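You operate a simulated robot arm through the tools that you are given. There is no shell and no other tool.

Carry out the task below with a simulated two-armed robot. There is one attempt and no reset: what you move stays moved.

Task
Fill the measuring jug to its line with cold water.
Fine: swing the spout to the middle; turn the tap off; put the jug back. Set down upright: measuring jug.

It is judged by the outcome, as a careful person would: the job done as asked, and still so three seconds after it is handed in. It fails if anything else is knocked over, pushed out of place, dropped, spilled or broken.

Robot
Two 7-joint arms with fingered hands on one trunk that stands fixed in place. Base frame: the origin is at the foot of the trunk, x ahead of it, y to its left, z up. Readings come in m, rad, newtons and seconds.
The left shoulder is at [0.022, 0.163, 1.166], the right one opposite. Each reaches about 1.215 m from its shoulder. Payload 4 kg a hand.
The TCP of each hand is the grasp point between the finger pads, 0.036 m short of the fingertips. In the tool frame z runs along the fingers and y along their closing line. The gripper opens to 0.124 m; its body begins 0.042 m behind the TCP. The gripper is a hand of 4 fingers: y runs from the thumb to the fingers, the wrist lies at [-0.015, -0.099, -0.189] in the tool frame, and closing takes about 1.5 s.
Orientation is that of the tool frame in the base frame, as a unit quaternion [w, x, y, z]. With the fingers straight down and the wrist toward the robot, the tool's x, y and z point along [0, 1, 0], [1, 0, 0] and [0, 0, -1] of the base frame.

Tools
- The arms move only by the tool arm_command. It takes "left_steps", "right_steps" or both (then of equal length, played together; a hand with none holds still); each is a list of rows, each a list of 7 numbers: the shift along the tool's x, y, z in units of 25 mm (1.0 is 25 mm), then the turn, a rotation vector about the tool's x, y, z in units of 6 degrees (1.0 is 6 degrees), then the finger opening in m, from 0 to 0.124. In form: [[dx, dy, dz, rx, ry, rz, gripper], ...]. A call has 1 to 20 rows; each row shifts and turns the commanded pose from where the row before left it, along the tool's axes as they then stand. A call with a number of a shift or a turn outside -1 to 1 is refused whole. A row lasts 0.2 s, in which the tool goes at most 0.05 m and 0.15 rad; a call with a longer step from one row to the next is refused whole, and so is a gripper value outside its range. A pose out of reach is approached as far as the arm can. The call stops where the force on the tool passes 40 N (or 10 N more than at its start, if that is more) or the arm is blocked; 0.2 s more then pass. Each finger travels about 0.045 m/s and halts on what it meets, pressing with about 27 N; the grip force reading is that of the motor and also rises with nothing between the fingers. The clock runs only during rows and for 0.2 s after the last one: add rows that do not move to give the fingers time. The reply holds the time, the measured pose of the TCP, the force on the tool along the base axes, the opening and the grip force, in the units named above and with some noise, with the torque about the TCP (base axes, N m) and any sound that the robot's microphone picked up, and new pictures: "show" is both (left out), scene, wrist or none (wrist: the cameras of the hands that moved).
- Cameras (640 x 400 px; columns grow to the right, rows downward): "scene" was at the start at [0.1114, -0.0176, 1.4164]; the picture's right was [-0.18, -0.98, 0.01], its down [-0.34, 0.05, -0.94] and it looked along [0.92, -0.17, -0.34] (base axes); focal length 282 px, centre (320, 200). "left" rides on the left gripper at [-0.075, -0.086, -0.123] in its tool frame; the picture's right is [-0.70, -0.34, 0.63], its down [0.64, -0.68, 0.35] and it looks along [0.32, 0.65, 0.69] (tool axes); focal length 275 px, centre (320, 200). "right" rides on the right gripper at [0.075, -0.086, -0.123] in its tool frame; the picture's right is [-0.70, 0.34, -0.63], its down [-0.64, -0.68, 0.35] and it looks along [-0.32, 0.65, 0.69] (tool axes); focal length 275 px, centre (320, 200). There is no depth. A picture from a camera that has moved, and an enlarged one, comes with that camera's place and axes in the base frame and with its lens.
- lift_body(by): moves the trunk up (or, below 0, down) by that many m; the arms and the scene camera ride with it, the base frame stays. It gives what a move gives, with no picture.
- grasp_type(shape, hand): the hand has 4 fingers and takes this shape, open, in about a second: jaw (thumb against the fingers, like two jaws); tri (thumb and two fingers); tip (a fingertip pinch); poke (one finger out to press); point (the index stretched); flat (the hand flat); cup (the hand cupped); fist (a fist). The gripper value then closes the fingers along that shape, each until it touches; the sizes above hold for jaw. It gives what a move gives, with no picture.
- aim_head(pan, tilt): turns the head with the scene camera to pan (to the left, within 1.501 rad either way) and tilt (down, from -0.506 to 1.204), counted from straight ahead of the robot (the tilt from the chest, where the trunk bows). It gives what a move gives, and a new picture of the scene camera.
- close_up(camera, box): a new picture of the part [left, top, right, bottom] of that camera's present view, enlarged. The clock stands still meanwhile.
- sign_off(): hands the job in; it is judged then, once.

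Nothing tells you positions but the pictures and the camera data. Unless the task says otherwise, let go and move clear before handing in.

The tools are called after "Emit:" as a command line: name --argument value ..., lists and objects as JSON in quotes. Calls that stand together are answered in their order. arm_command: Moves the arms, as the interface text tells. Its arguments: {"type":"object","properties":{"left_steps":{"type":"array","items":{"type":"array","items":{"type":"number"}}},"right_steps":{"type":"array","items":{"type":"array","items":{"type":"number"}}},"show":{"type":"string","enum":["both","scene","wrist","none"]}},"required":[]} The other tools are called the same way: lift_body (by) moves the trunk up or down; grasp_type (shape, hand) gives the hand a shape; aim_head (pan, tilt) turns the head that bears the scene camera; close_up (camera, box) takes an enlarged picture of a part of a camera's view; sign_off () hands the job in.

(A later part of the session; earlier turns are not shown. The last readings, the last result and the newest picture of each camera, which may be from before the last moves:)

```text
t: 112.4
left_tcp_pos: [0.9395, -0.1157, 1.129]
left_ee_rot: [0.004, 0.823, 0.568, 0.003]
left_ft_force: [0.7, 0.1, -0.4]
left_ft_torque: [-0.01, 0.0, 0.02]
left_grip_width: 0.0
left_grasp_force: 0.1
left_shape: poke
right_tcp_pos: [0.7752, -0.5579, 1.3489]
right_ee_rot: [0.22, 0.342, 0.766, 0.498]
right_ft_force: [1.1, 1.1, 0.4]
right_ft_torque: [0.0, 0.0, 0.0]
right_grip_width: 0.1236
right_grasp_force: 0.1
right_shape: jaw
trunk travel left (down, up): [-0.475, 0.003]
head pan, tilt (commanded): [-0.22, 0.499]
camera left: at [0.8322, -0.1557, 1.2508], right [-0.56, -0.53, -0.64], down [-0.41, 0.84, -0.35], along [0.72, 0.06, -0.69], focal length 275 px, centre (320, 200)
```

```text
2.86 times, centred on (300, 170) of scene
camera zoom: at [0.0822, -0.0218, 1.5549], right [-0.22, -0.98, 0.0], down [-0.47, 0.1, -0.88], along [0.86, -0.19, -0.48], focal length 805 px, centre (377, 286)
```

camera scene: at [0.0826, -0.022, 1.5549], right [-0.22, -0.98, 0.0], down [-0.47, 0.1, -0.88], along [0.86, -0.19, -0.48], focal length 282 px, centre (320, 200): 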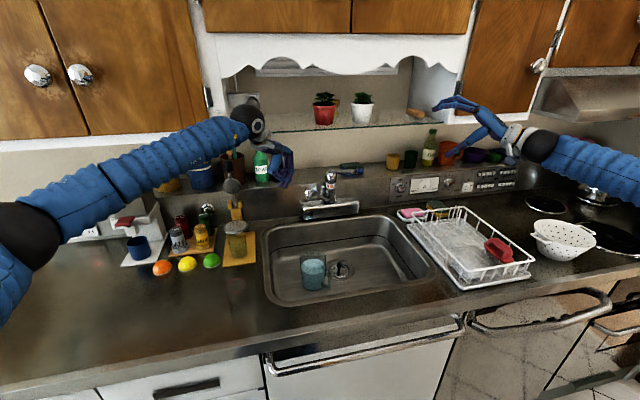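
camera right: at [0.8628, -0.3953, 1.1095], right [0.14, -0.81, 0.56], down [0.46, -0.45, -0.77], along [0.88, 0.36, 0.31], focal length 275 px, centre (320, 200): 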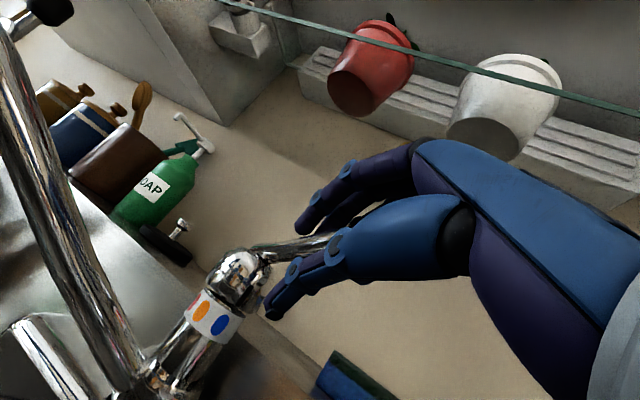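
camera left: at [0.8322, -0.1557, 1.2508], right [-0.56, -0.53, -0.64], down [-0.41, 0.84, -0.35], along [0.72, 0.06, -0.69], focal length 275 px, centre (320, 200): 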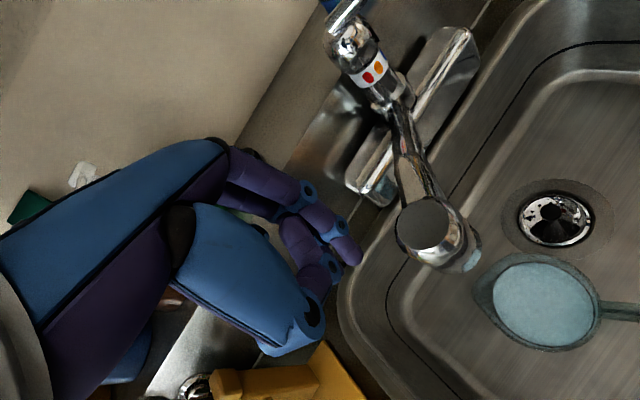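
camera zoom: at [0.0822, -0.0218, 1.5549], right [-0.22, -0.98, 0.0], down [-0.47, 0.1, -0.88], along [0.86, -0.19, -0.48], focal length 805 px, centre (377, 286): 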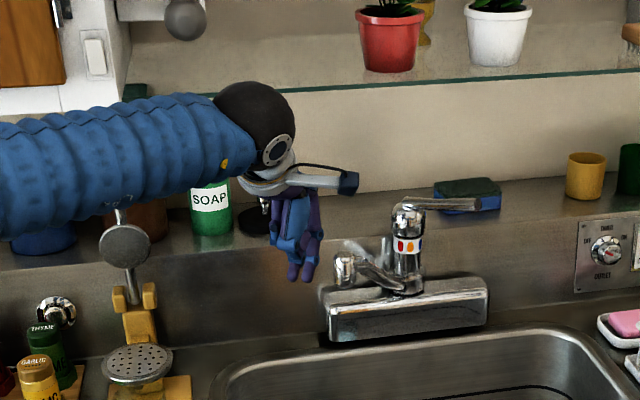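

Emit:
close_up --camera "left" --box '[380, 170, 620, 350]'

Emit:
close_up --camera "scene" --box '[280, 180, 380, 300]'

```text
2.22 times, centred on (500, 260) of left
camera zoom: at [0.8322, -0.1557, 1.2508], right [-0.56, -0.53, -0.64], down [-0.41, 0.84, -0.35], along [0.72, 0.06, -0.69], focal length 612 px, centre (-80, 67)
```

zoom: 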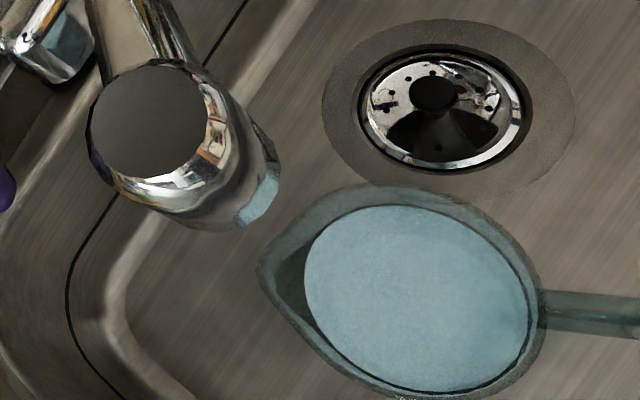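

```text
3.33 times, centred on (330, 240) of scene
camera zoom: at [0.0822, -0.0218, 1.5549], right [-0.22, -0.98, 0.0], down [-0.47, 0.1, -0.88], along [0.86, -0.19, -0.48], focal length 939 px, centre (287, 67)
```

zoom: 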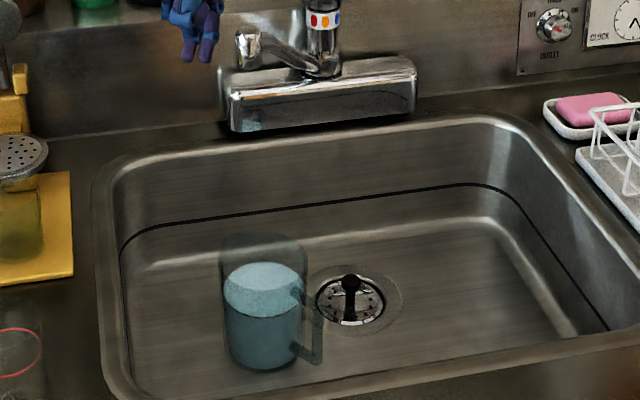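

The nozzle is dry; that blue patch is the jug's reflection. I'll now push the spout from its left side back toward the middle with the left pin.

Emit:
arm_command --left_steps '[[-0.66, -0.06, 0, 0, 0, 0, 0.124], [-0.66, -0.06, 0, 0, 0, 0, 0.124], [-0.83, -0.157, 0, 0, 0, 0, 0.124], [-0.83, -0.157, 0, 0, 0, 0, 0.124], [-0.83, -0.157, 0, 0, 0, 0, 0.124]]' --show "wrist"

Emit:
close_up --camera "scene" --box '[210, 120, 390, 260]'

```text
t: 113.6
left_tcp_pos: [0.891, -0.1998, 1.1292]
left_ee_rot: [0.004, 0.824, 0.567, 0.002]
left_ft_force: [0.4, 0.0, -0.2]
left_ft_torque: [0.04, 0.02, 0.02]
left_grip_width: 0.0001
left_grasp_force: 0.1
left_shape: poke
right_tcp_pos: [0.7749, -0.5583, 1.348]
right_ee_rot: [0.221, 0.342, 0.765, 0.498]
right_ft_force: [0.4, 0.4, 0.2]
right_ft_torque: [0.0, -0.03, -0.01]
right_grip_width: 0.1237
right_grasp_force: 0.1
right_shape: jaw
trunk travel left (down, up): [-0.475, 0.003]
head pan, tilt (commanded): [-0.22, 0.499]
camera left: at [0.7839, -0.239, 1.2522], right [-0.56, -0.53, -0.64], down [-0.4, 0.84, -0.35], along [0.73, 0.06, -0.69], focal length 275 px, centre (320, 200)
```

left: 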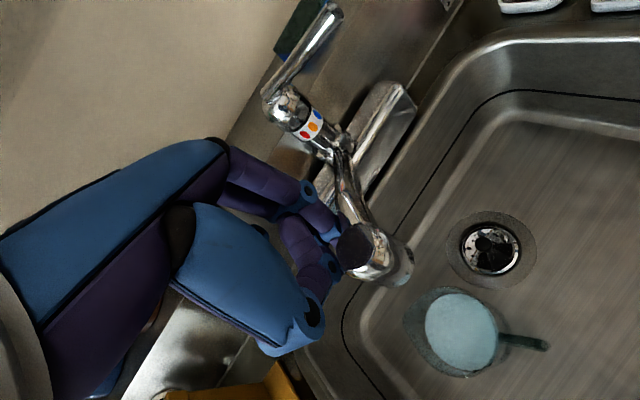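

```text
2.86 times, centred on (300, 190) of scene
camera zoom: at [0.0815, -0.0216, 1.555], right [-0.22, -0.98, 0.0], down [-0.47, 0.1, -0.88], along [0.86, -0.19, -0.48], focal length 805 px, centre (377, 229)
```

zoom: 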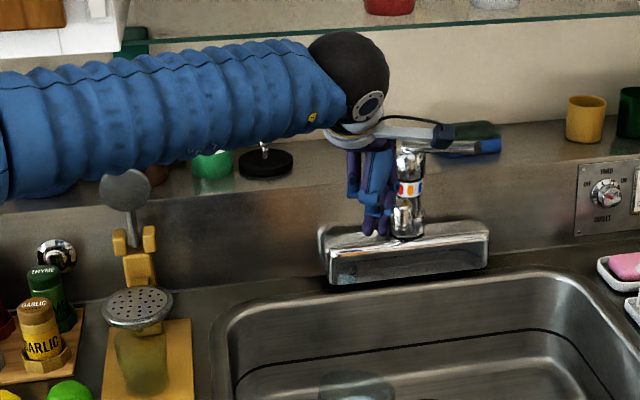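

Emit:
arm_command --left_steps '[[-0.79, 0.057, 0, 0, 0, 0, 0.124], [-0.79, 0.057, 0, 0, 0, 0, 0.124], [-0.79, 0.057, 0, 0, 0, 0, 0.124]]' --show "wrist"

Emit:
close_up --camera "scene" --box '[230, 140, 430, 300]'

```text
t: 114.4
left_tcp_pos: [0.8727, -0.2563, 1.1291]
left_ee_rot: [0.003, 0.823, 0.567, 0.003]
left_ft_force: [0.4, 0.2, -1.1]
left_ft_torque: [0.0, -0.01, 0.0]
left_grip_width: 0.0003
left_grasp_force: 0.0
left_shape: poke
right_tcp_pos: [0.7733, -0.5581, 1.3477]
right_ee_rot: [0.221, 0.343, 0.765, 0.498]
right_ft_force: [0.5, 0.4, 0.2]
right_ft_torque: [-0.02, 0.01, 0.01]
right_grip_width: 0.1237
right_grasp_force: 0.0
right_shape: jaw
trunk travel left (down, up): [-0.475, 0.003]
head pan, tilt (commanded): [-0.22, 0.499]
camera left: at [0.7665, -0.2959, 1.2515], right [-0.56, -0.53, -0.64], down [-0.41, 0.84, -0.35], along [0.73, 0.06, -0.69], focal length 275 px, centre (320, 200)
```

left: 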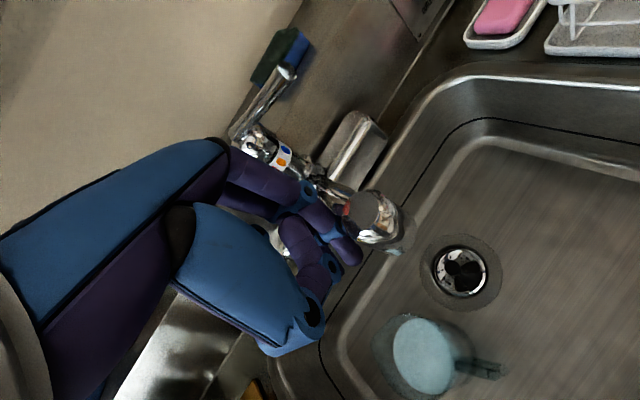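

```text
2.50 times, centred on (330, 220) of scene
camera zoom: at [0.0817, -0.0219, 1.5549], right [-0.22, -0.98, 0.0], down [-0.47, 0.1, -0.88], along [0.86, -0.19, -0.48], focal length 704 px, centre (295, 150)
```

zoom: 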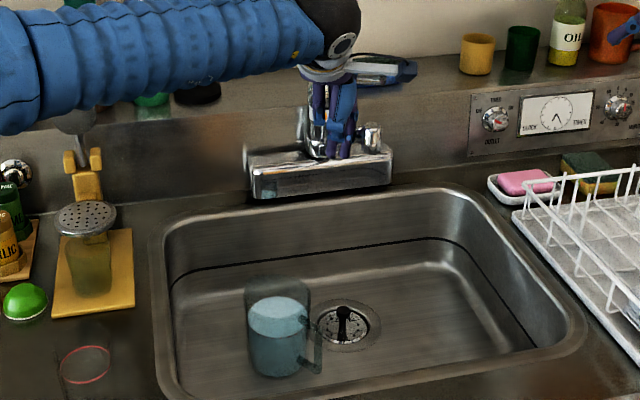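

The spout now points to the middle of the sink, nozzle near (0.85, -0.29). I'll lift the left hand away, return it to the open jaw at the earlier heading, and line up above the jug.

Emit:
arm_command --left_steps '[[0.93, -0.355, 0, 0, 0, 0, 0.124], [0.93, -0.355, -0.2, 0, 0, 0, 0.124], [0, -0.3, -1, 0, 0, 0, 0.124], [0, -0.3, -1, 0, 0, 0, 0.124], [0, 0, -1, 0, 0, 0, 0.124], [0, 0, -1, 0, 0, 0, 0.124], [0, 0, -0.8, 0, 0, 0, 0.124]]' --show "wrist"

Emit:
grasp_type --shape "jaw" --hand "left"

Emit:
close_up --camera "scene" --box '[230, 120, 430, 300]'

```text
t: 116.0
left_tcp_pos: [0.8589, -0.2002, 1.2535]
left_ee_rot: [0.004, 0.823, 0.568, 0.003]
left_ft_force: [-0.2, 0.5, 0.4]
left_ft_torque: [-0.04, 0.01, 0.01]
left_grip_width: 0.0001
left_grasp_force: 0.0
left_shape: poke
right_tcp_pos: [0.774, -0.5573, 1.349]
right_ee_rot: [0.221, 0.342, 0.765, 0.498]
right_ft_force: [-0.8, -0.4, -0.2]
right_ft_torque: [-0.03, -0.02, 0.04]
right_grip_width: 0.1237
right_grasp_force: 0.0
right_shape: jaw
trunk travel left (down, up): [-0.475, 0.003]
head pan, tilt (commanded): [-0.22, 0.499]
camera left: at [0.7515, -0.2397, 1.3757], right [-0.56, -0.53, -0.64], down [-0.4, 0.84, -0.35], along [0.73, 0.06, -0.69], focal length 275 px, centre (320, 200)
```

left: 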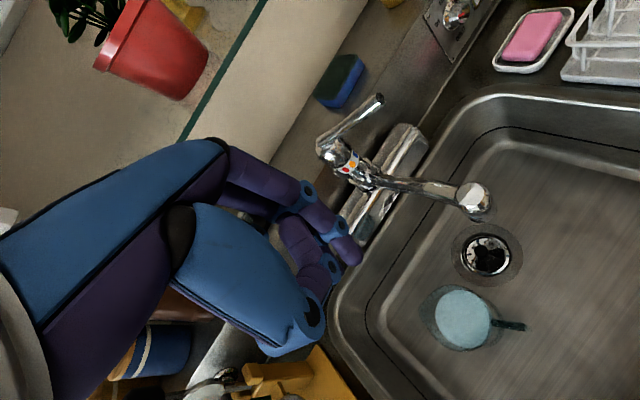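

```text
t: 116.9
left_tcp_pos: [0.8594, -0.2003, 1.2524]
left_ee_rot: [0.005, 0.823, 0.567, 0.003]
left_ft_force: [0.2, 0.2, -0.1]
left_ft_torque: [0.0, -0.02, 0.03]
left_grip_width: 0.124
left_grasp_force: 0.1
left_shape: jaw
right_tcp_pos: [0.7743, -0.5582, 1.3483]
right_ee_rot: [0.221, 0.342, 0.765, 0.498]
right_ft_force: [0.1, -0.1, -0.2]
right_ft_torque: [0.0, -0.01, -0.04]
right_grip_width: 0.1239
right_grasp_force: 0.1
right_shape: jaw
trunk travel left (down, up): [-0.475, 0.003]
head pan, tilt (commanded): [-0.22, 0.499]
```

```text
2.22 times, centred on (330, 210) of scene
camera zoom: at [0.0817, -0.0212, 1.555], right [-0.22, -0.98, 0.0], down [-0.47, 0.1, -0.88], along [0.86, -0.19, -0.48], focal length 626 px, centre (298, 178)
```

zoom: 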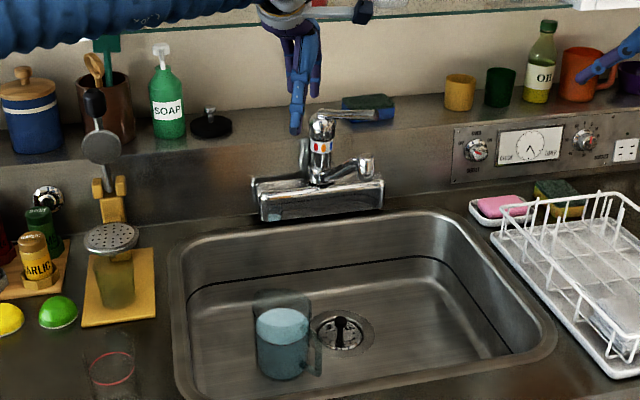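

Emit:
arm_command --left_steps '[[0.855, 0, 0, 0, 0, 0, 0.124], [0.855, 0, 0, 0, 0, 0, 0.124], [0, 0, 0.2, 0, 0, 1, 0.124], [0, 0, 0.2, 0, 0, 1, 0.124], [0, 0, 0.2, 0, 0, 1, 0.124], [0, 0, 0.2, 0, 0, 1, 0.124]]' --show "wrist"

Emit:
close_up --camera "left" --box '[380, 200, 580, 360]'

```text
t: 118.3
left_tcp_pos: [0.8753, -0.162, 1.2331]
left_ee_rot: [0.003, 0.924, 0.383, 0.004]
left_ft_force: [-0.1, -0.5, -0.9]
left_ft_torque: [0.01, 0.01, 0.0]
left_grip_width: 0.1241
left_grasp_force: 0.0
left_shape: jaw
right_tcp_pos: [0.7747, -0.5572, 1.3483]
right_ee_rot: [0.221, 0.343, 0.765, 0.498]
right_ft_force: [-0.1, 0.0, -0.1]
right_ft_torque: [0.0, -0.04, 0.0]
right_grip_width: 0.1234
right_grasp_force: 0.0
right_shape: jaw
trunk travel left (down, up): [-0.475, 0.003]
head pan, tilt (commanded): [-0.22, 0.499]
camera left: at [0.7601, -0.1539, 1.3552], right [-0.72, -0.26, -0.64], down [-0.02, 0.94, -0.35], along [0.69, -0.24, -0.68], focal length 275 px, centre (320, 200)
```

left: 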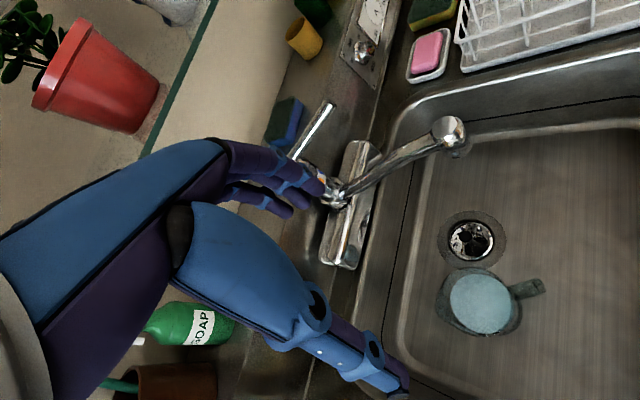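

```text
2.50 times, centred on (480, 280) of left
camera zoom: at [0.7601, -0.1539, 1.3552], right [-0.72, -0.26, -0.64], down [-0.02, 0.94, -0.35], along [0.69, -0.24, -0.68], focal length 688 px, centre (-80, 0)
```

zoom: 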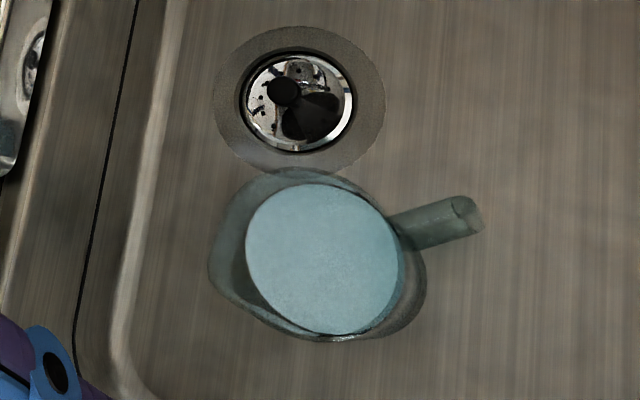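

Emit:
arm_command --left_steps '[[0.02, -0.1, 1, 0, 0, 0, 0.124], [0, 0, 1, 0, 0, 0, 0.124], [0, 0, 1, 0, 0, 0, 0.124], [0, 0, 1, 0, 0, 0, 0.124], [0, 0, 1, 0, 0, 0, 0.124], [0, 0, 1, 0, 0, 0, 0.124], [0, 0, 1, 0, 0, 0, 0.124], [0, 0, 1, 0, 0, 0, 0.124], [0, 0, 1, 0, 0, 0, 0.124], [0, 0, 1, 0, 0, 0, 0.124], [0, 0, 1, 0, 0, 0, 0.124]]' --show "both"

Emit:
close_up --camera "scene" --box '[230, 160, 390, 310]'

Emit:
close_up --camera "left" --box '[220, 130, 520, 400]'

```text
t: 120.7
left_tcp_pos: [0.8755, -0.1592, 0.9582]
left_ee_rot: [0.003, 0.923, 0.384, 0.004]
left_ft_force: [-0.3, 0.5, 0.2]
left_ft_torque: [0.03, 0.03, -0.01]
left_grip_width: 0.124
left_grasp_force: 0.1
left_shape: jaw
right_tcp_pos: [0.7738, -0.5585, 1.3476]
right_ee_rot: [0.221, 0.342, 0.765, 0.498]
right_ft_force: [1.6, 0.0, 0.2]
right_ft_torque: [-0.01, -0.01, 0.03]
right_grip_width: 0.1237
right_grasp_force: 0.0
right_shape: jaw
trunk travel left (down, up): [-0.475, 0.003]
head pan, tilt (commanded): [-0.22, 0.499]
camera scene: at [0.0823, -0.0213, 1.5549], right [-0.22, -0.98, 0.0], down [-0.47, 0.1, -0.88], along [0.86, -0.19, -0.48], focal length 282 px, centre (320, 200)
camera left: at [0.7615, -0.1525, 1.0808], right [-0.72, -0.26, -0.64], down [-0.03, 0.94, -0.35], along [0.69, -0.24, -0.68], focal length 275 px, centre (320, 200)
```

scene: 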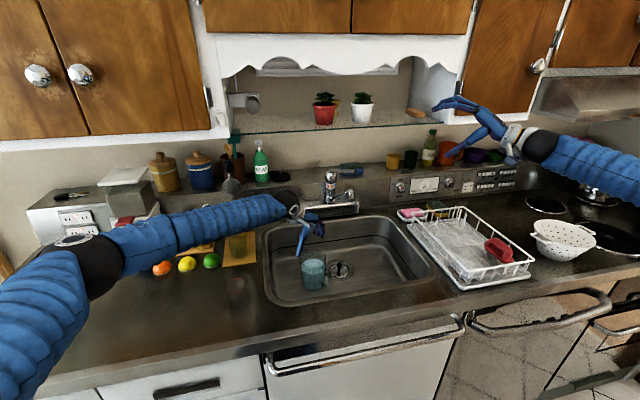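
left: 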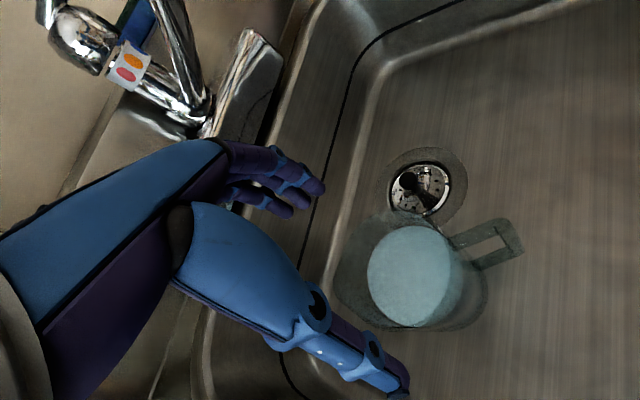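

```text
2.67 times, centred on (310, 235) of scene
camera zoom: at [0.0823, -0.0213, 1.5549], right [-0.22, -0.98, 0.0], down [-0.47, 0.1, -0.88], along [0.86, -0.19, -0.48], focal length 751 px, centre (347, 107)
```

zoom: 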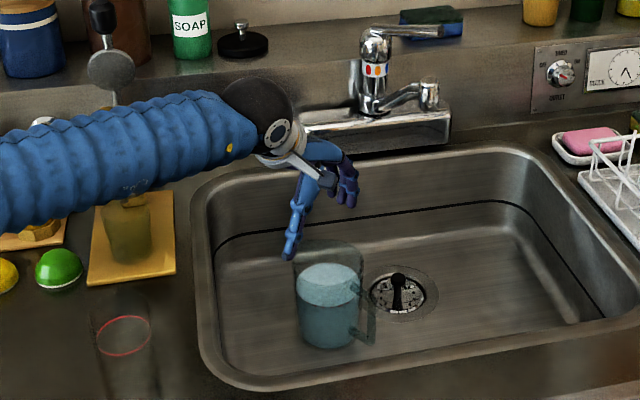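

```text
1.48 times, centred on (370, 265) of left
camera zoom: at [0.7615, -0.1525, 1.0808], right [-0.72, -0.26, -0.64], down [-0.03, 0.94, -0.35], along [0.69, -0.24, -0.68], focal length 408 px, centre (246, 104)
```

zoom: 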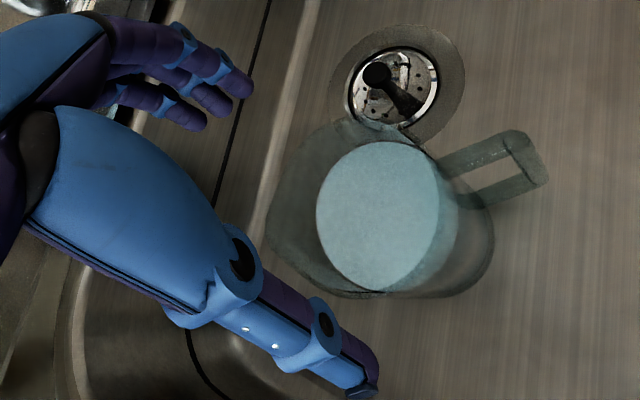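

The jug hasn't moved since I set it down, so I'll retrace exactly the path by which the hand left it, down to the same grip height.

Emit:
arm_command --left_steps '[[-0.08, -0.03, 0.6, 0, 0, 0, 0.124], [0, 0, 0.6, 0, 0, 0, 0.124], [0, 0, 0.6, 0, 0, 0, 0.124], [0, 0, 0.6, 0, 0, 0, 0.124]]' --show "wrist"

Emit:
close_up --camera "scene" --box '[270, 200, 370, 300]'

```text
t: 121.7
left_tcp_pos: [0.8746, -0.1603, 0.8981]
left_ee_rot: [0.003, 0.923, 0.385, 0.004]
left_ft_force: [0.1, 0.3, -0.3]
left_ft_torque: [0.01, -0.02, 0.0]
left_grip_width: 0.124
left_grasp_force: 0.0
left_shape: jaw
right_tcp_pos: [0.775, -0.5575, 1.3476]
right_ee_rot: [0.221, 0.342, 0.766, 0.498]
right_ft_force: [-0.7, -0.6, 0.0]
right_ft_torque: [0.05, 0.03, 0.0]
right_grip_width: 0.1241
right_grasp_force: 0.0
right_shape: jaw
trunk travel left (down, up): [-0.475, 0.003]
head pan, tilt (commanded): [-0.22, 0.499]
camera left: at [0.7605, -0.1531, 1.0199], right [-0.72, -0.26, -0.64], down [-0.03, 0.94, -0.35], along [0.69, -0.24, -0.69], focal length 275 px, centre (320, 200)
```

left: 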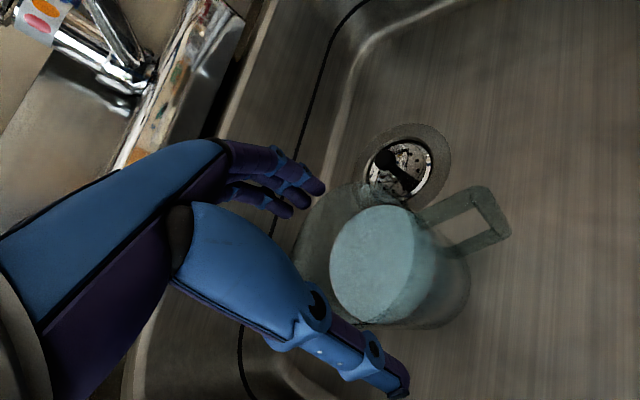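

```text
4.00 times, centred on (320, 250) of scene
camera zoom: at [0.0823, -0.0212, 1.5549], right [-0.22, -0.98, 0.0], down [-0.47, 0.1, -0.88], along [0.86, -0.19, -0.48], focal length 1127 px, centre (320, 0)
```

zoom: 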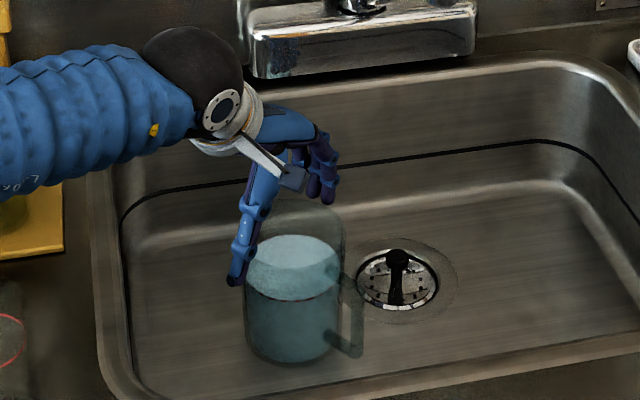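

Emit:
arm_command --left_steps '[[0, 0, 0.5, 0, 0, 0, 0.124], [0, 0, 0.5, 0, 0, 0, 0.124], [0, 0, 0.5, 0, 0, 0, 0.124], [0, 0, 0.3, 0, 0, 0, 0.124]]' --show "wrist"

Emit:
close_up --camera "scene" --box '[270, 200, 370, 300]'

```text
t: 122.7
left_tcp_pos: [0.8747, -0.1612, 0.8534]
left_ee_rot: [0.003, 0.923, 0.384, 0.004]
left_ft_force: [0.0, 0.9, 0.8]
left_ft_torque: [-0.01, 0.02, 0.02]
left_grip_width: 0.1239
left_grasp_force: 0.1
left_shape: jaw
right_tcp_pos: [0.7745, -0.5578, 1.3473]
right_ee_rot: [0.221, 0.342, 0.766, 0.498]
right_ft_force: [0.0, -0.1, -0.4]
right_ft_torque: [0.01, 0.02, -0.03]
right_grip_width: 0.1235
right_grasp_force: 0.0
right_shape: jaw
trunk travel left (down, up): [-0.475, 0.003]
head pan, tilt (commanded): [-0.22, 0.499]
camera left: at [0.7602, -0.1541, 0.9758], right [-0.72, -0.26, -0.64], down [-0.03, 0.94, -0.35], along [0.69, -0.24, -0.68], focal length 275 px, centre (320, 200)
```

left: 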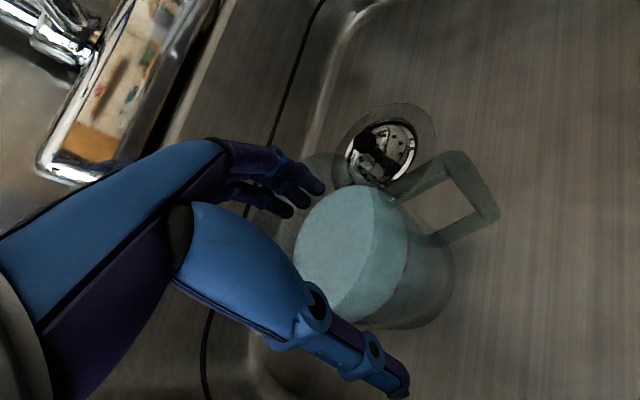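

```text
4.00 times, centred on (320, 250) of scene
camera zoom: at [0.082, -0.0212, 1.5549], right [-0.22, -0.98, 0.0], down [-0.47, 0.1, -0.88], along [0.86, -0.19, -0.48], focal length 1127 px, centre (320, 0)
```

zoom: 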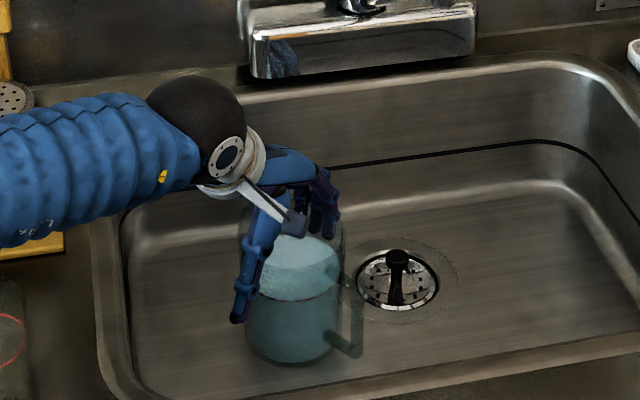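

Emit:
arm_command --left_steps '[[0, 0, 0.15, 0, 0, 0, 0.12], [0, 0, 0, 0, 0, 0, 0.115], [0, 0, 0, 0, 0, 0, 0.11], [0, 0, 0, 0, 0, 0, 0.105], [0, 0, 0, 0, 0, 0, 0.1], [0, 0, 0, 0, 0, 0, 0.09], [0, 0, 0, 0, 0, 0, 0.075], [0, 0, 0, 0, 0, 0, 0.06], [0, 0, 0, 0, 0, 0, 0.06], [0, 0, 0, 0, 0, 0, 0.06]]' --show "wrist"

Emit:
close_up --camera "scene" --box '[270, 200, 370, 300]'

```text
t: 124.9
left_tcp_pos: [0.874, -0.1624, 0.8501]
left_ee_rot: [0.004, 0.924, 0.383, 0.004]
left_ft_force: [-0.9, -0.2, 5.2]
left_ft_torque: [-0.32, -0.41, -0.02]
left_grip_width: 0.0959
left_grasp_force: 27.2
left_shape: jaw
right_tcp_pos: [0.7743, -0.558, 1.3489]
right_ee_rot: [0.221, 0.342, 0.766, 0.498]
right_ft_force: [0.2, -0.5, 0.3]
right_ft_torque: [0.0, -0.02, 0.01]
right_grip_width: 0.1239
right_grasp_force: 0.1
right_shape: jaw
trunk travel left (down, up): [-0.475, 0.003]
head pan, tilt (commanded): [-0.22, 0.499]
camera left: at [0.7598, -0.154, 0.9723], right [-0.72, -0.26, -0.64], down [-0.03, 0.94, -0.35], along [0.69, -0.24, -0.68], focal length 275 px, centre (320, 200)
```

left: 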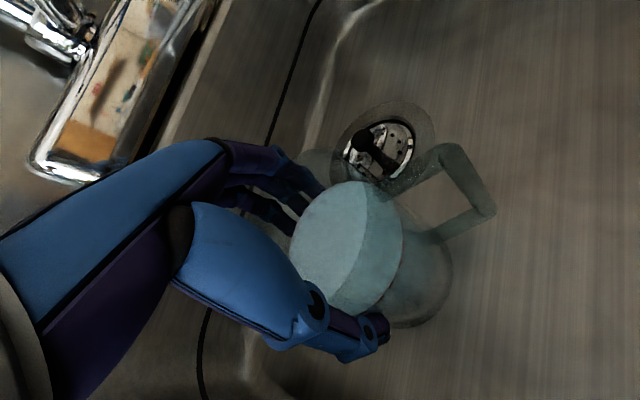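

```text
4.00 times, centred on (320, 250) of scene
camera zoom: at [0.0813, -0.021, 1.555], right [-0.22, -0.98, 0.0], down [-0.47, 0.1, -0.88], along [0.86, -0.19, -0.48], focal length 1127 px, centre (320, 0)
```

zoom: 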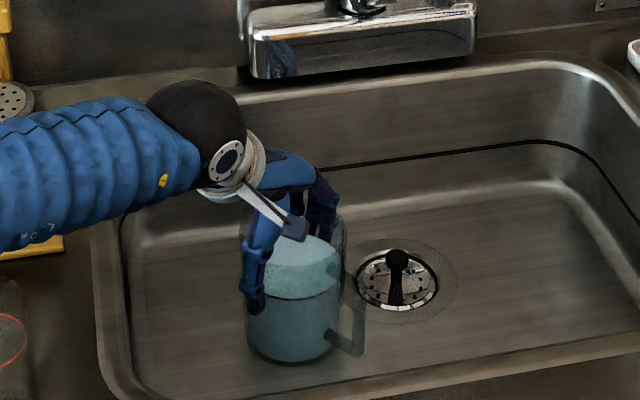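

The grip is set in nearly the same place as before. I'll lift slowly and check the jug and level.

Emit:
arm_command --left_steps '[[0, 0, -0.2, 0, 0, 0, 0.06], [0, 0, -0.2, 0, 0, 0, 0.06], [0, 0, -0.3, 0, 0, 0, 0.06], [0, 0, -0.3, 0, 0, 0, 0.06]]' --show "wrist"

Emit:
close_up --camera "scene" --box '[270, 200, 370, 300]'

```text
t: 125.9
left_tcp_pos: [0.8737, -0.1609, 0.8739]
left_ee_rot: [0.004, 0.923, 0.384, 0.004]
left_ft_force: [0.1, -0.2, -6.9]
left_ft_torque: [0.12, -0.02, -0.01]
left_grip_width: 0.096
left_grasp_force: 26.5
left_shape: jaw
right_tcp_pos: [0.7753, -0.5582, 1.3475]
right_ee_rot: [0.22, 0.342, 0.765, 0.499]
right_ft_force: [0.9, 0.3, -0.1]
right_ft_torque: [-0.01, 0.01, 0.01]
right_grip_width: 0.1239
right_grasp_force: 0.0
right_shape: jaw
trunk travel left (down, up): [-0.475, 0.003]
head pan, tilt (commanded): [-0.22, 0.499]
camera left: at [0.7605, -0.1538, 0.9967], right [-0.72, -0.26, -0.64], down [-0.03, 0.94, -0.35], along [0.69, -0.24, -0.69], focal length 275 px, centre (320, 200)
```

left: 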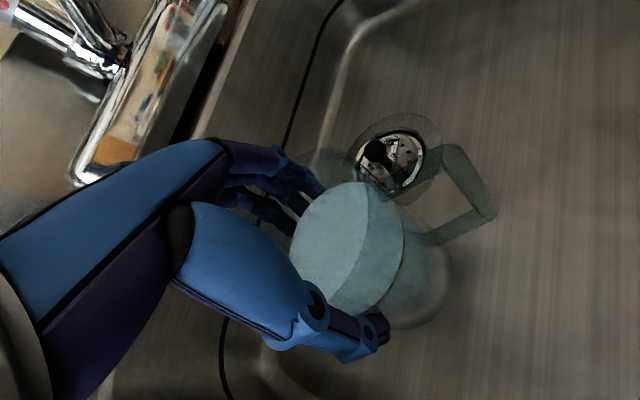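

```text
4.00 times, centred on (320, 250) of scene
camera zoom: at [0.0823, -0.0212, 1.5549], right [-0.22, -0.98, 0.0], down [-0.47, 0.1, -0.88], along [0.86, -0.19, -0.48], focal length 1127 px, centre (320, 0)
```

zoom: 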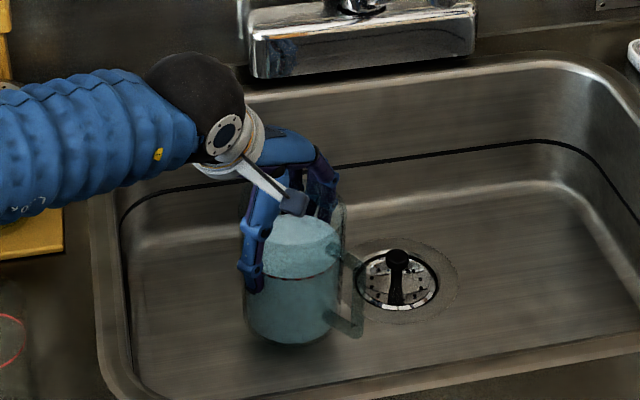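

The filled jug (about 0.7 kg) is steady in the grip with the water at the line. I'll raise it clear of the sink and the spout.

Emit:
arm_command --left_steps '[[0, 0, -0.5, 0, 0, 0, 0.06], [0, 0, -0.6, 0, 0, 0, 0.06], [0, 0, -0.7, 0, 0, 0, 0.06], [0, 0, -0.7, 0, 0, 0, 0.06], [0, 0, -0.7, 0, 0, 0, 0.06], [0, 0, -0.7, 0, 0, 0, 0.06], [0, 0, -0.7, 0, 0, 0, 0.06], [0, 0, -0.7, 0, 0, 0, 0.06], [0, 0, -0.7, 0, 0, 0, 0.06], [0, 0, -0.7, 0, 0, 0, 0.06], [0, 0, -0.5, 0, 0, 0, 0.06]]' --show "both"

Emit:
close_up --camera "scene" --box '[250, 150, 370, 270]'

```text
t: 128.3
left_tcp_pos: [0.8729, -0.1602, 1.0539]
left_ee_rot: [0.003, 0.924, 0.383, 0.004]
left_ft_force: [1.2, -0.2, -7.1]
left_ft_torque: [0.1, -0.08, 0.01]
left_grip_width: 0.0962
left_grasp_force: 27.0
left_shape: jaw
right_tcp_pos: [0.7748, -0.558, 1.3473]
right_ee_rot: [0.22, 0.342, 0.766, 0.498]
right_ft_force: [-0.3, -0.8, 0.5]
right_ft_torque: [-0.06, 0.02, 0.02]
right_grip_width: 0.1235
right_grasp_force: 0.2
right_shape: jaw
trunk travel left (down, up): [-0.475, 0.003]
head pan, tilt (commanded): [-0.22, 0.499]
camera scene: at [0.0823, -0.0213, 1.5549], right [-0.22, -0.98, 0.0], down [-0.47, 0.1, -0.88], along [0.86, -0.19, -0.48], focal length 282 px, centre (320, 200)
camera left: at [0.7585, -0.1537, 1.1765], right [-0.72, -0.26, -0.64], down [-0.03, 0.94, -0.35], along [0.69, -0.24, -0.69], focal length 275 px, centre (320, 200)
```

scene: 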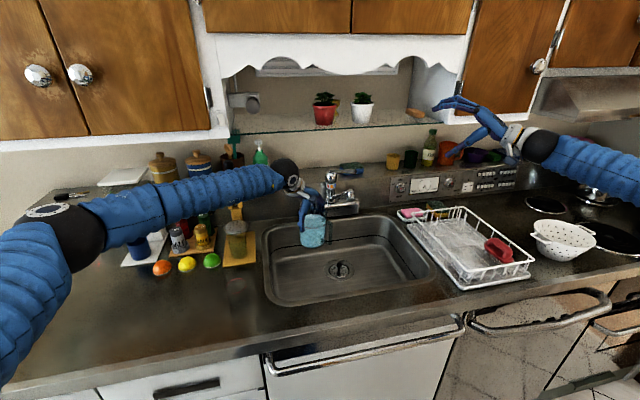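
left: 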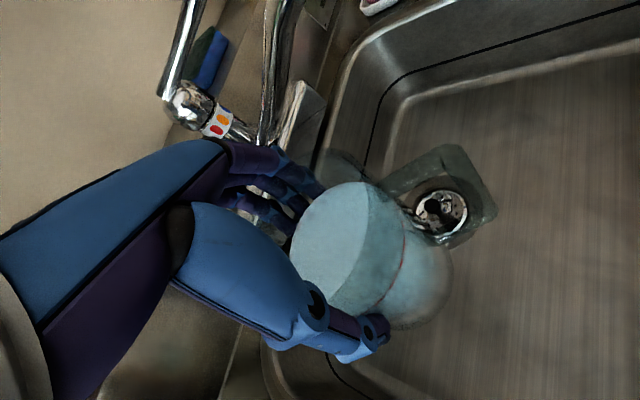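

```text
3.33 times, centred on (310, 210) of scene
camera zoom: at [0.0823, -0.0213, 1.5549], right [-0.22, -0.98, 0.0], down [-0.47, 0.1, -0.88], along [0.86, -0.19, -0.48], focal length 939 px, centre (353, 167)
```

zoom: 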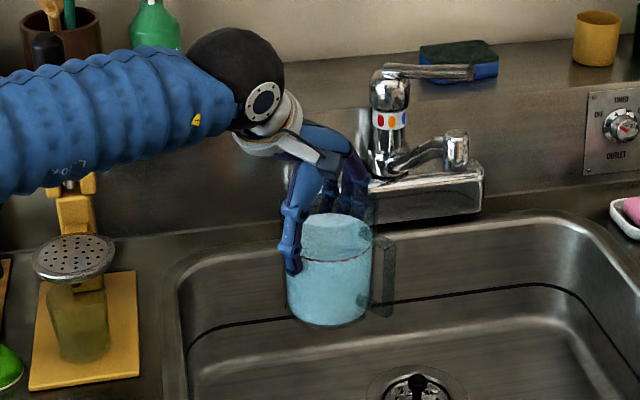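

Emit:
arm_command --left_steps '[[-0.1, -0.2, -0.3, 0, 0, 0, 0.06], [-0.2, -0.45, -0.4, 0, 0, 0, 0.06], [-0.33, -0.67, -0.42, 0, 0, 0, 0.06], [-0.37, -0.76, -0.42, 0, 0, 0, 0.06], [-0.37, -0.76, -0.42, 0, 0, 0, 0.06], [-0.37, -0.76, -0.42, 0, 0, 0, 0.06], [-0.37, -0.76, -0.42, 0, 0, 0, 0.06], [-0.37, -0.76, -0.42, 0, 0, 0, 0.06], [-0.37, -0.76, -0.42, 0, 0, 0, 0.06], [-0.25, -0.5, -0.3, 0, 0, 0, 0.06], [-0.12, -0.24, -0.15, 0, 0, 0, 0.06]]' --show "both"

Emit:
close_up --camera "scene" --box '[200, 130, 360, 290]'

```text
t: 130.7
left_tcp_pos: [0.6986, -0.1007, 1.1554]
left_ee_rot: [0.004, 0.923, 0.384, 0.003]
left_ft_force: [-0.3, -0.5, -6.4]
left_ft_torque: [0.12, -0.05, 0.02]
left_grip_width: 0.0958
left_grasp_force: 27.2
left_shape: jaw
right_tcp_pos: [0.7741, -0.5566, 1.3474]
right_ee_rot: [0.222, 0.343, 0.765, 0.497]
right_ft_force: [0.1, 0.8, -1.0]
right_ft_torque: [-0.03, -0.04, 0.0]
right_grip_width: 0.1239
right_grasp_force: 0.0
right_shape: jaw
trunk travel left (down, up): [-0.475, 0.003]
head pan, tilt (commanded): [-0.22, 0.499]
camera scene: at [0.0822, -0.0211, 1.5549], right [-0.22, -0.98, 0.0], down [-0.47, 0.1, -0.88], along [0.86, -0.19, -0.48], focal length 282 px, centre (320, 200)
camera left: at [0.5835, -0.0933, 1.2774], right [-0.72, -0.26, -0.64], down [-0.03, 0.94, -0.35], along [0.69, -0.24, -0.68], focal length 275 px, centre (320, 200)
```

scene: 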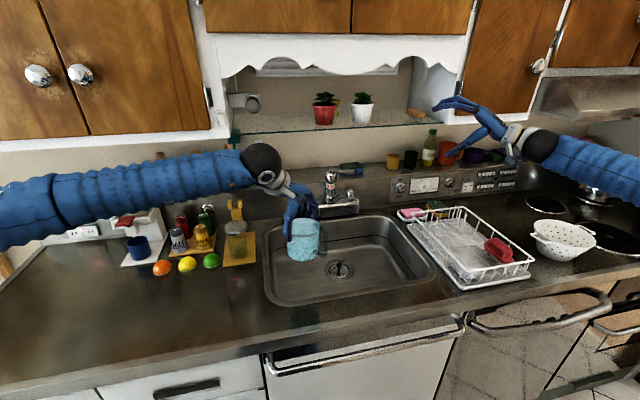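
left: 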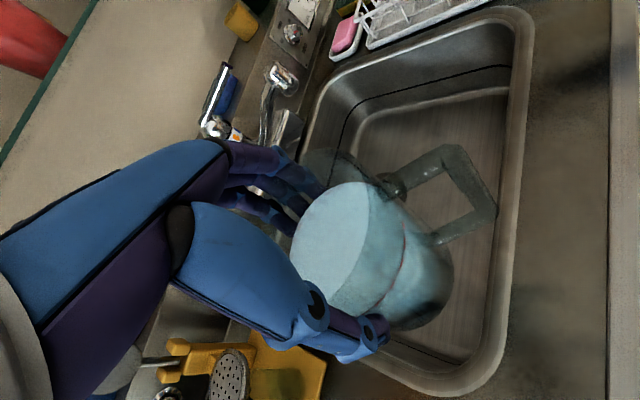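

```text
2.50 times, centred on (280, 210) of scene
camera zoom: at [0.0822, -0.0211, 1.5549], right [-0.22, -0.98, 0.0], down [-0.47, 0.1, -0.88], along [0.86, -0.19, -0.48], focal length 704 px, centre (420, 175)
```

zoom: 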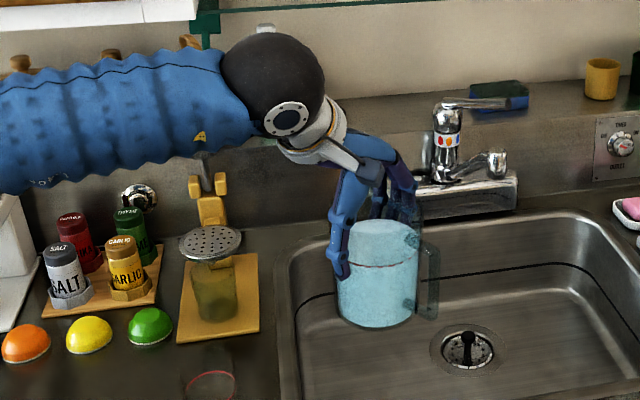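

Emit:
arm_command --left_steps '[[0.26, -0.286, -0.2, 0, 0, 0, 0.06], [0.52, -0.571, -0.3, 0, 0, 0, 0.06], [0.651, -0.714, -0.3, 0, 0, 0, 0.06], [0.651, -0.714, -0.2, 0, 0, 0, 0.06], [0.651, -0.714, -0.1, 0, 0, 0, 0.06], [0.651, -0.714, 0, 0, 0, 0, 0.06], [0.651, -0.714, 0, 0, 0, 0, 0.06], [0.651, -0.714, 0, 0, 0, 0, 0.06], [0.651, -0.714, 0, 0, 0, 0, 0.06], [0.651, -0.714, 0, 0, 0, 0, 0.06], [0.651, -0.714, 0, 0, 0, 0, 0.06], [0.651, -0.714, 0, 0, 0, 0, 0.06], [0.651, -0.714, 0, 0, 0, 0, 0.06], [0.651, -0.714, 0, 0, 0, 0, 0.06], [0.52, -0.571, 0, 0, 0, 0, 0.06], [0.3, -0.27, 0, 0, 0, 0, 0.06]]' --show "both"

Emit:
aim_head --pan 0.2 --tilt 0.7

Emit:
close_up --camera "scene" --box '[200, 60, 440, 240]'

```text
t: 134.1
left_tcp_pos: [0.6828, 0.2467, 1.1802]
left_ee_rot: [0.004, 0.924, 0.383, 0.003]
left_ft_force: [-0.5, 0.5, -7.9]
left_ft_torque: [0.13, -0.07, 0.01]
left_grip_width: 0.0958
left_grasp_force: 27.2
left_shape: jaw
right_tcp_pos: [0.7739, -0.5576, 1.3477]
right_ee_rot: [0.22, 0.342, 0.766, 0.498]
right_ft_force: [0.5, 0.5, -0.1]
right_ft_torque: [-0.02, -0.03, 0.01]
right_grip_width: 0.1239
right_grasp_force: 0.0
right_shape: jaw
trunk travel left (down, up): [-0.475, 0.003]
head pan, tilt (commanded): [-0.22, 0.499]
camera scene: at [0.082, -0.0207, 1.555], right [-0.22, -0.98, 0.0], down [-0.47, 0.1, -0.88], along [0.86, -0.19, -0.48], focal length 282 px, centre (320, 200)
camera left: at [0.5679, 0.2553, 1.303], right [-0.72, -0.26, -0.64], down [-0.03, 0.94, -0.35], along [0.69, -0.24, -0.68], focal length 275 px, centre (320, 200)
```

scene: 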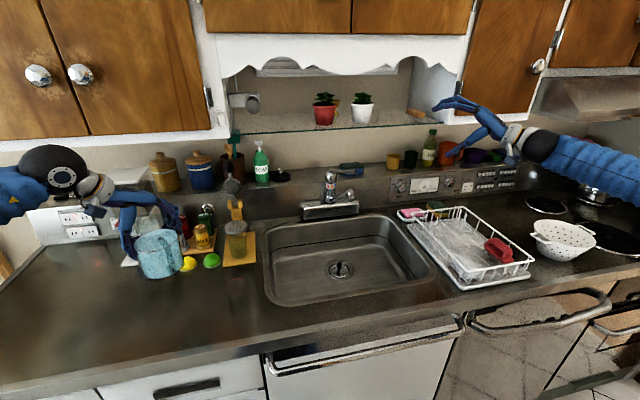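
left: 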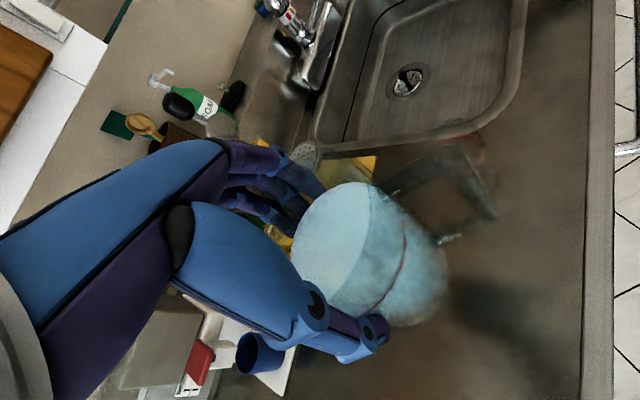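

```text
t: 135.0
left_tcp_pos: [0.683, 0.247, 1.1802]
left_ee_rot: [0.003, 0.923, 0.384, 0.003]
left_ft_force: [0.9, -0.7, -7.4]
left_ft_torque: [0.08, -0.06, -0.01]
left_grip_width: 0.0957
left_grasp_force: 27.1
left_shape: jaw
right_tcp_pos: [0.7742, -0.5578, 1.3491]
right_ee_rot: [0.22, 0.342, 0.766, 0.498]
right_ft_force: [-0.2, 0.5, 0.4]
right_ft_torque: [0.01, 0.06, 0.0]
right_grip_width: 0.1235
right_grasp_force: 0.1
right_shape: jaw
trunk travel left (down, up): [-0.475, 0.003]
head pan, tilt (commanded): [0.201, 0.7]
camera scene: at [0.0767, 0.016, 1.5372], right [0.2, -0.98, 0.0], down [-0.63, -0.13, -0.76], along [0.75, 0.15, -0.64], focal length 282 px, centre (320, 200)
```

scene: 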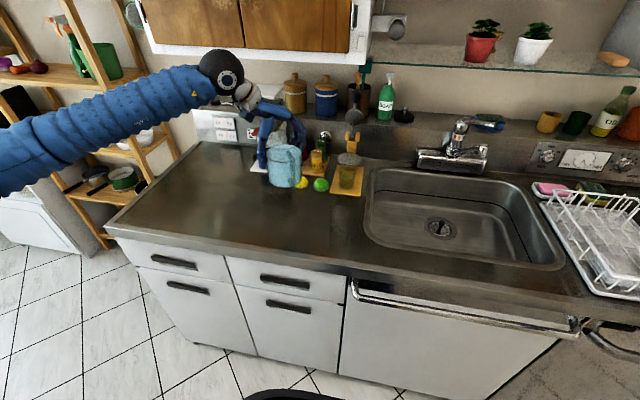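

```text
2.22 times, centred on (320, 150) of scene
camera zoom: at [0.0767, 0.016, 1.5372], right [0.2, -0.98, 0.0], down [-0.63, -0.13, -0.76], along [0.75, 0.15, -0.64], focal length 626 px, centre (320, 311)
```

zoom: 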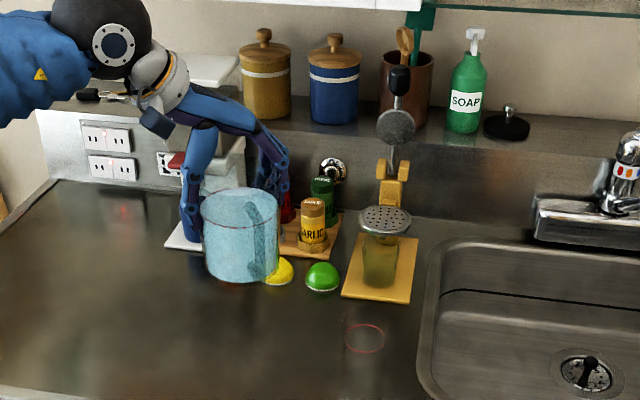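

The jug is above its original spot. I'll lower it toward the counter, slowing near contact.

Emit:
arm_command --left_steps '[[0.02, 0, 0.4, 0, 0, 0, 0.06], [0, 0, 0.7, 0, 0, 0, 0.06], [0, 0, 0.8, 0, 0, 0, 0.06], [0, 0, 0.8, 0, 0, 0, 0.06], [0, 0, 0.8, 0, 0, 0, 0.06], [0, 0, 0.8, 0, 0, 0, 0.06], [0, 0, 0.8, 0, 0, 0, 0.06], [0, 0, 0.6, 0, 0, 0, 0.06], [0, 0, 0.3, 0, 0, 0, 0.06]]' --show "both"

Emit:
close_up --camera "scene" --box '[220, 110, 400, 250]'

```text
t: 137.0
left_tcp_pos: [0.684, 0.2461, 1.03]
left_ee_rot: [0.003, 0.923, 0.384, 0.003]
left_ft_force: [-0.3, -0.1, -6.9]
left_ft_torque: [0.06, -0.04, -0.01]
left_grip_width: 0.0957
left_grasp_force: 27.0
left_shape: jaw
right_tcp_pos: [0.7752, -0.5576, 1.3484]
right_ee_rot: [0.22, 0.342, 0.766, 0.498]
right_ft_force: [0.0, 0.7, -0.3]
right_ft_torque: [0.02, 0.03, -0.02]
right_grip_width: 0.1239
right_grasp_force: 0.1
right_shape: jaw
trunk travel left (down, up): [-0.475, 0.003]
head pan, tilt (commanded): [0.201, 0.7]
camera scene: at [0.0767, 0.0161, 1.5372], right [0.2, -0.98, 0.0], down [-0.63, -0.13, -0.76], along [0.75, 0.15, -0.64], focal length 282 px, centre (320, 200)
camera left: at [0.5697, 0.2547, 1.1532], right [-0.72, -0.26, -0.64], down [-0.03, 0.94, -0.35], along [0.69, -0.24, -0.68], focal length 275 px, centre (320, 200)
```

scene: 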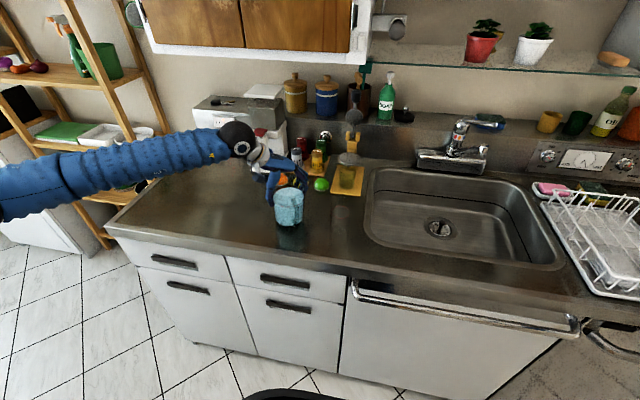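
left: 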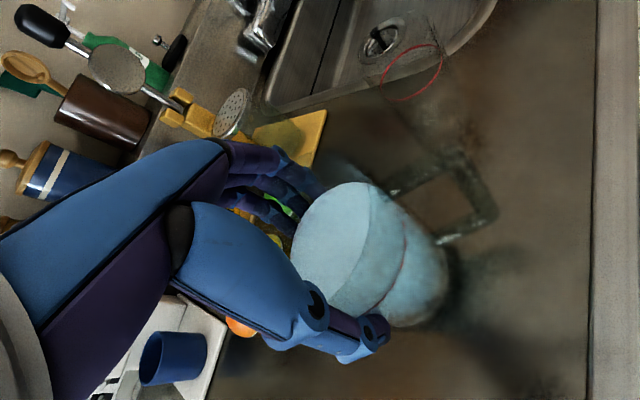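

```text
2.86 times, centred on (310, 180) of scene
camera zoom: at [0.0767, 0.0161, 1.5372], right [0.2, -0.98, 0.0], down [-0.63, -0.13, -0.76], along [0.75, 0.15, -0.64], focal length 805 px, centre (349, 257)
```

zoom: 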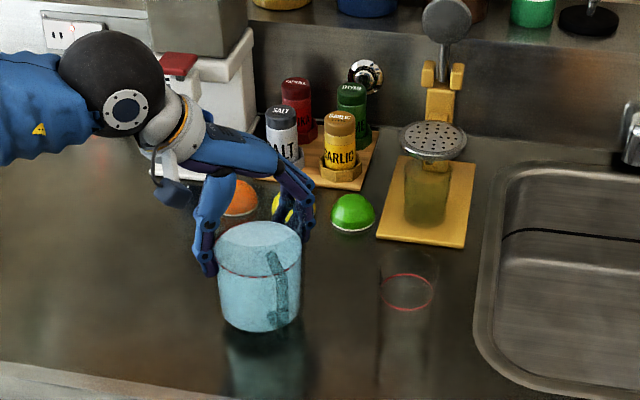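

Emit:
arm_command --left_steps '[[0, 0, 0.2, 0, 0, 0, 0.06], [0, 0, 0.2, 0, 0, 0, 0.06], [0, 0, 0.15, 0, 0, 0, 0.06], [0, 0, 0.1, 0, 0, 0, 0.06]]' --show "none"

```text
t: 138.0
left_tcp_pos: [0.6842, 0.2484, 1.0168]
left_ee_rot: [0.004, 0.923, 0.385, 0.004]
left_ft_force: [-0.4, 2.1, 4.1]
left_ft_torque: [-0.16, -0.24, 0.01]
left_grip_width: 0.0957
left_grasp_force: 26.9
left_shape: jaw
right_tcp_pos: [0.7736, -0.5567, 1.3494]
right_ee_rot: [0.22, 0.342, 0.766, 0.497]
right_ft_force: [0.1, -0.3, -0.1]
right_ft_torque: [-0.01, -0.01, 0.02]
right_grip_width: 0.1239
right_grasp_force: 0.1
right_shape: jaw
trunk travel left (down, up): [-0.475, 0.003]
head pan, tilt (commanded): [0.201, 0.7]
```

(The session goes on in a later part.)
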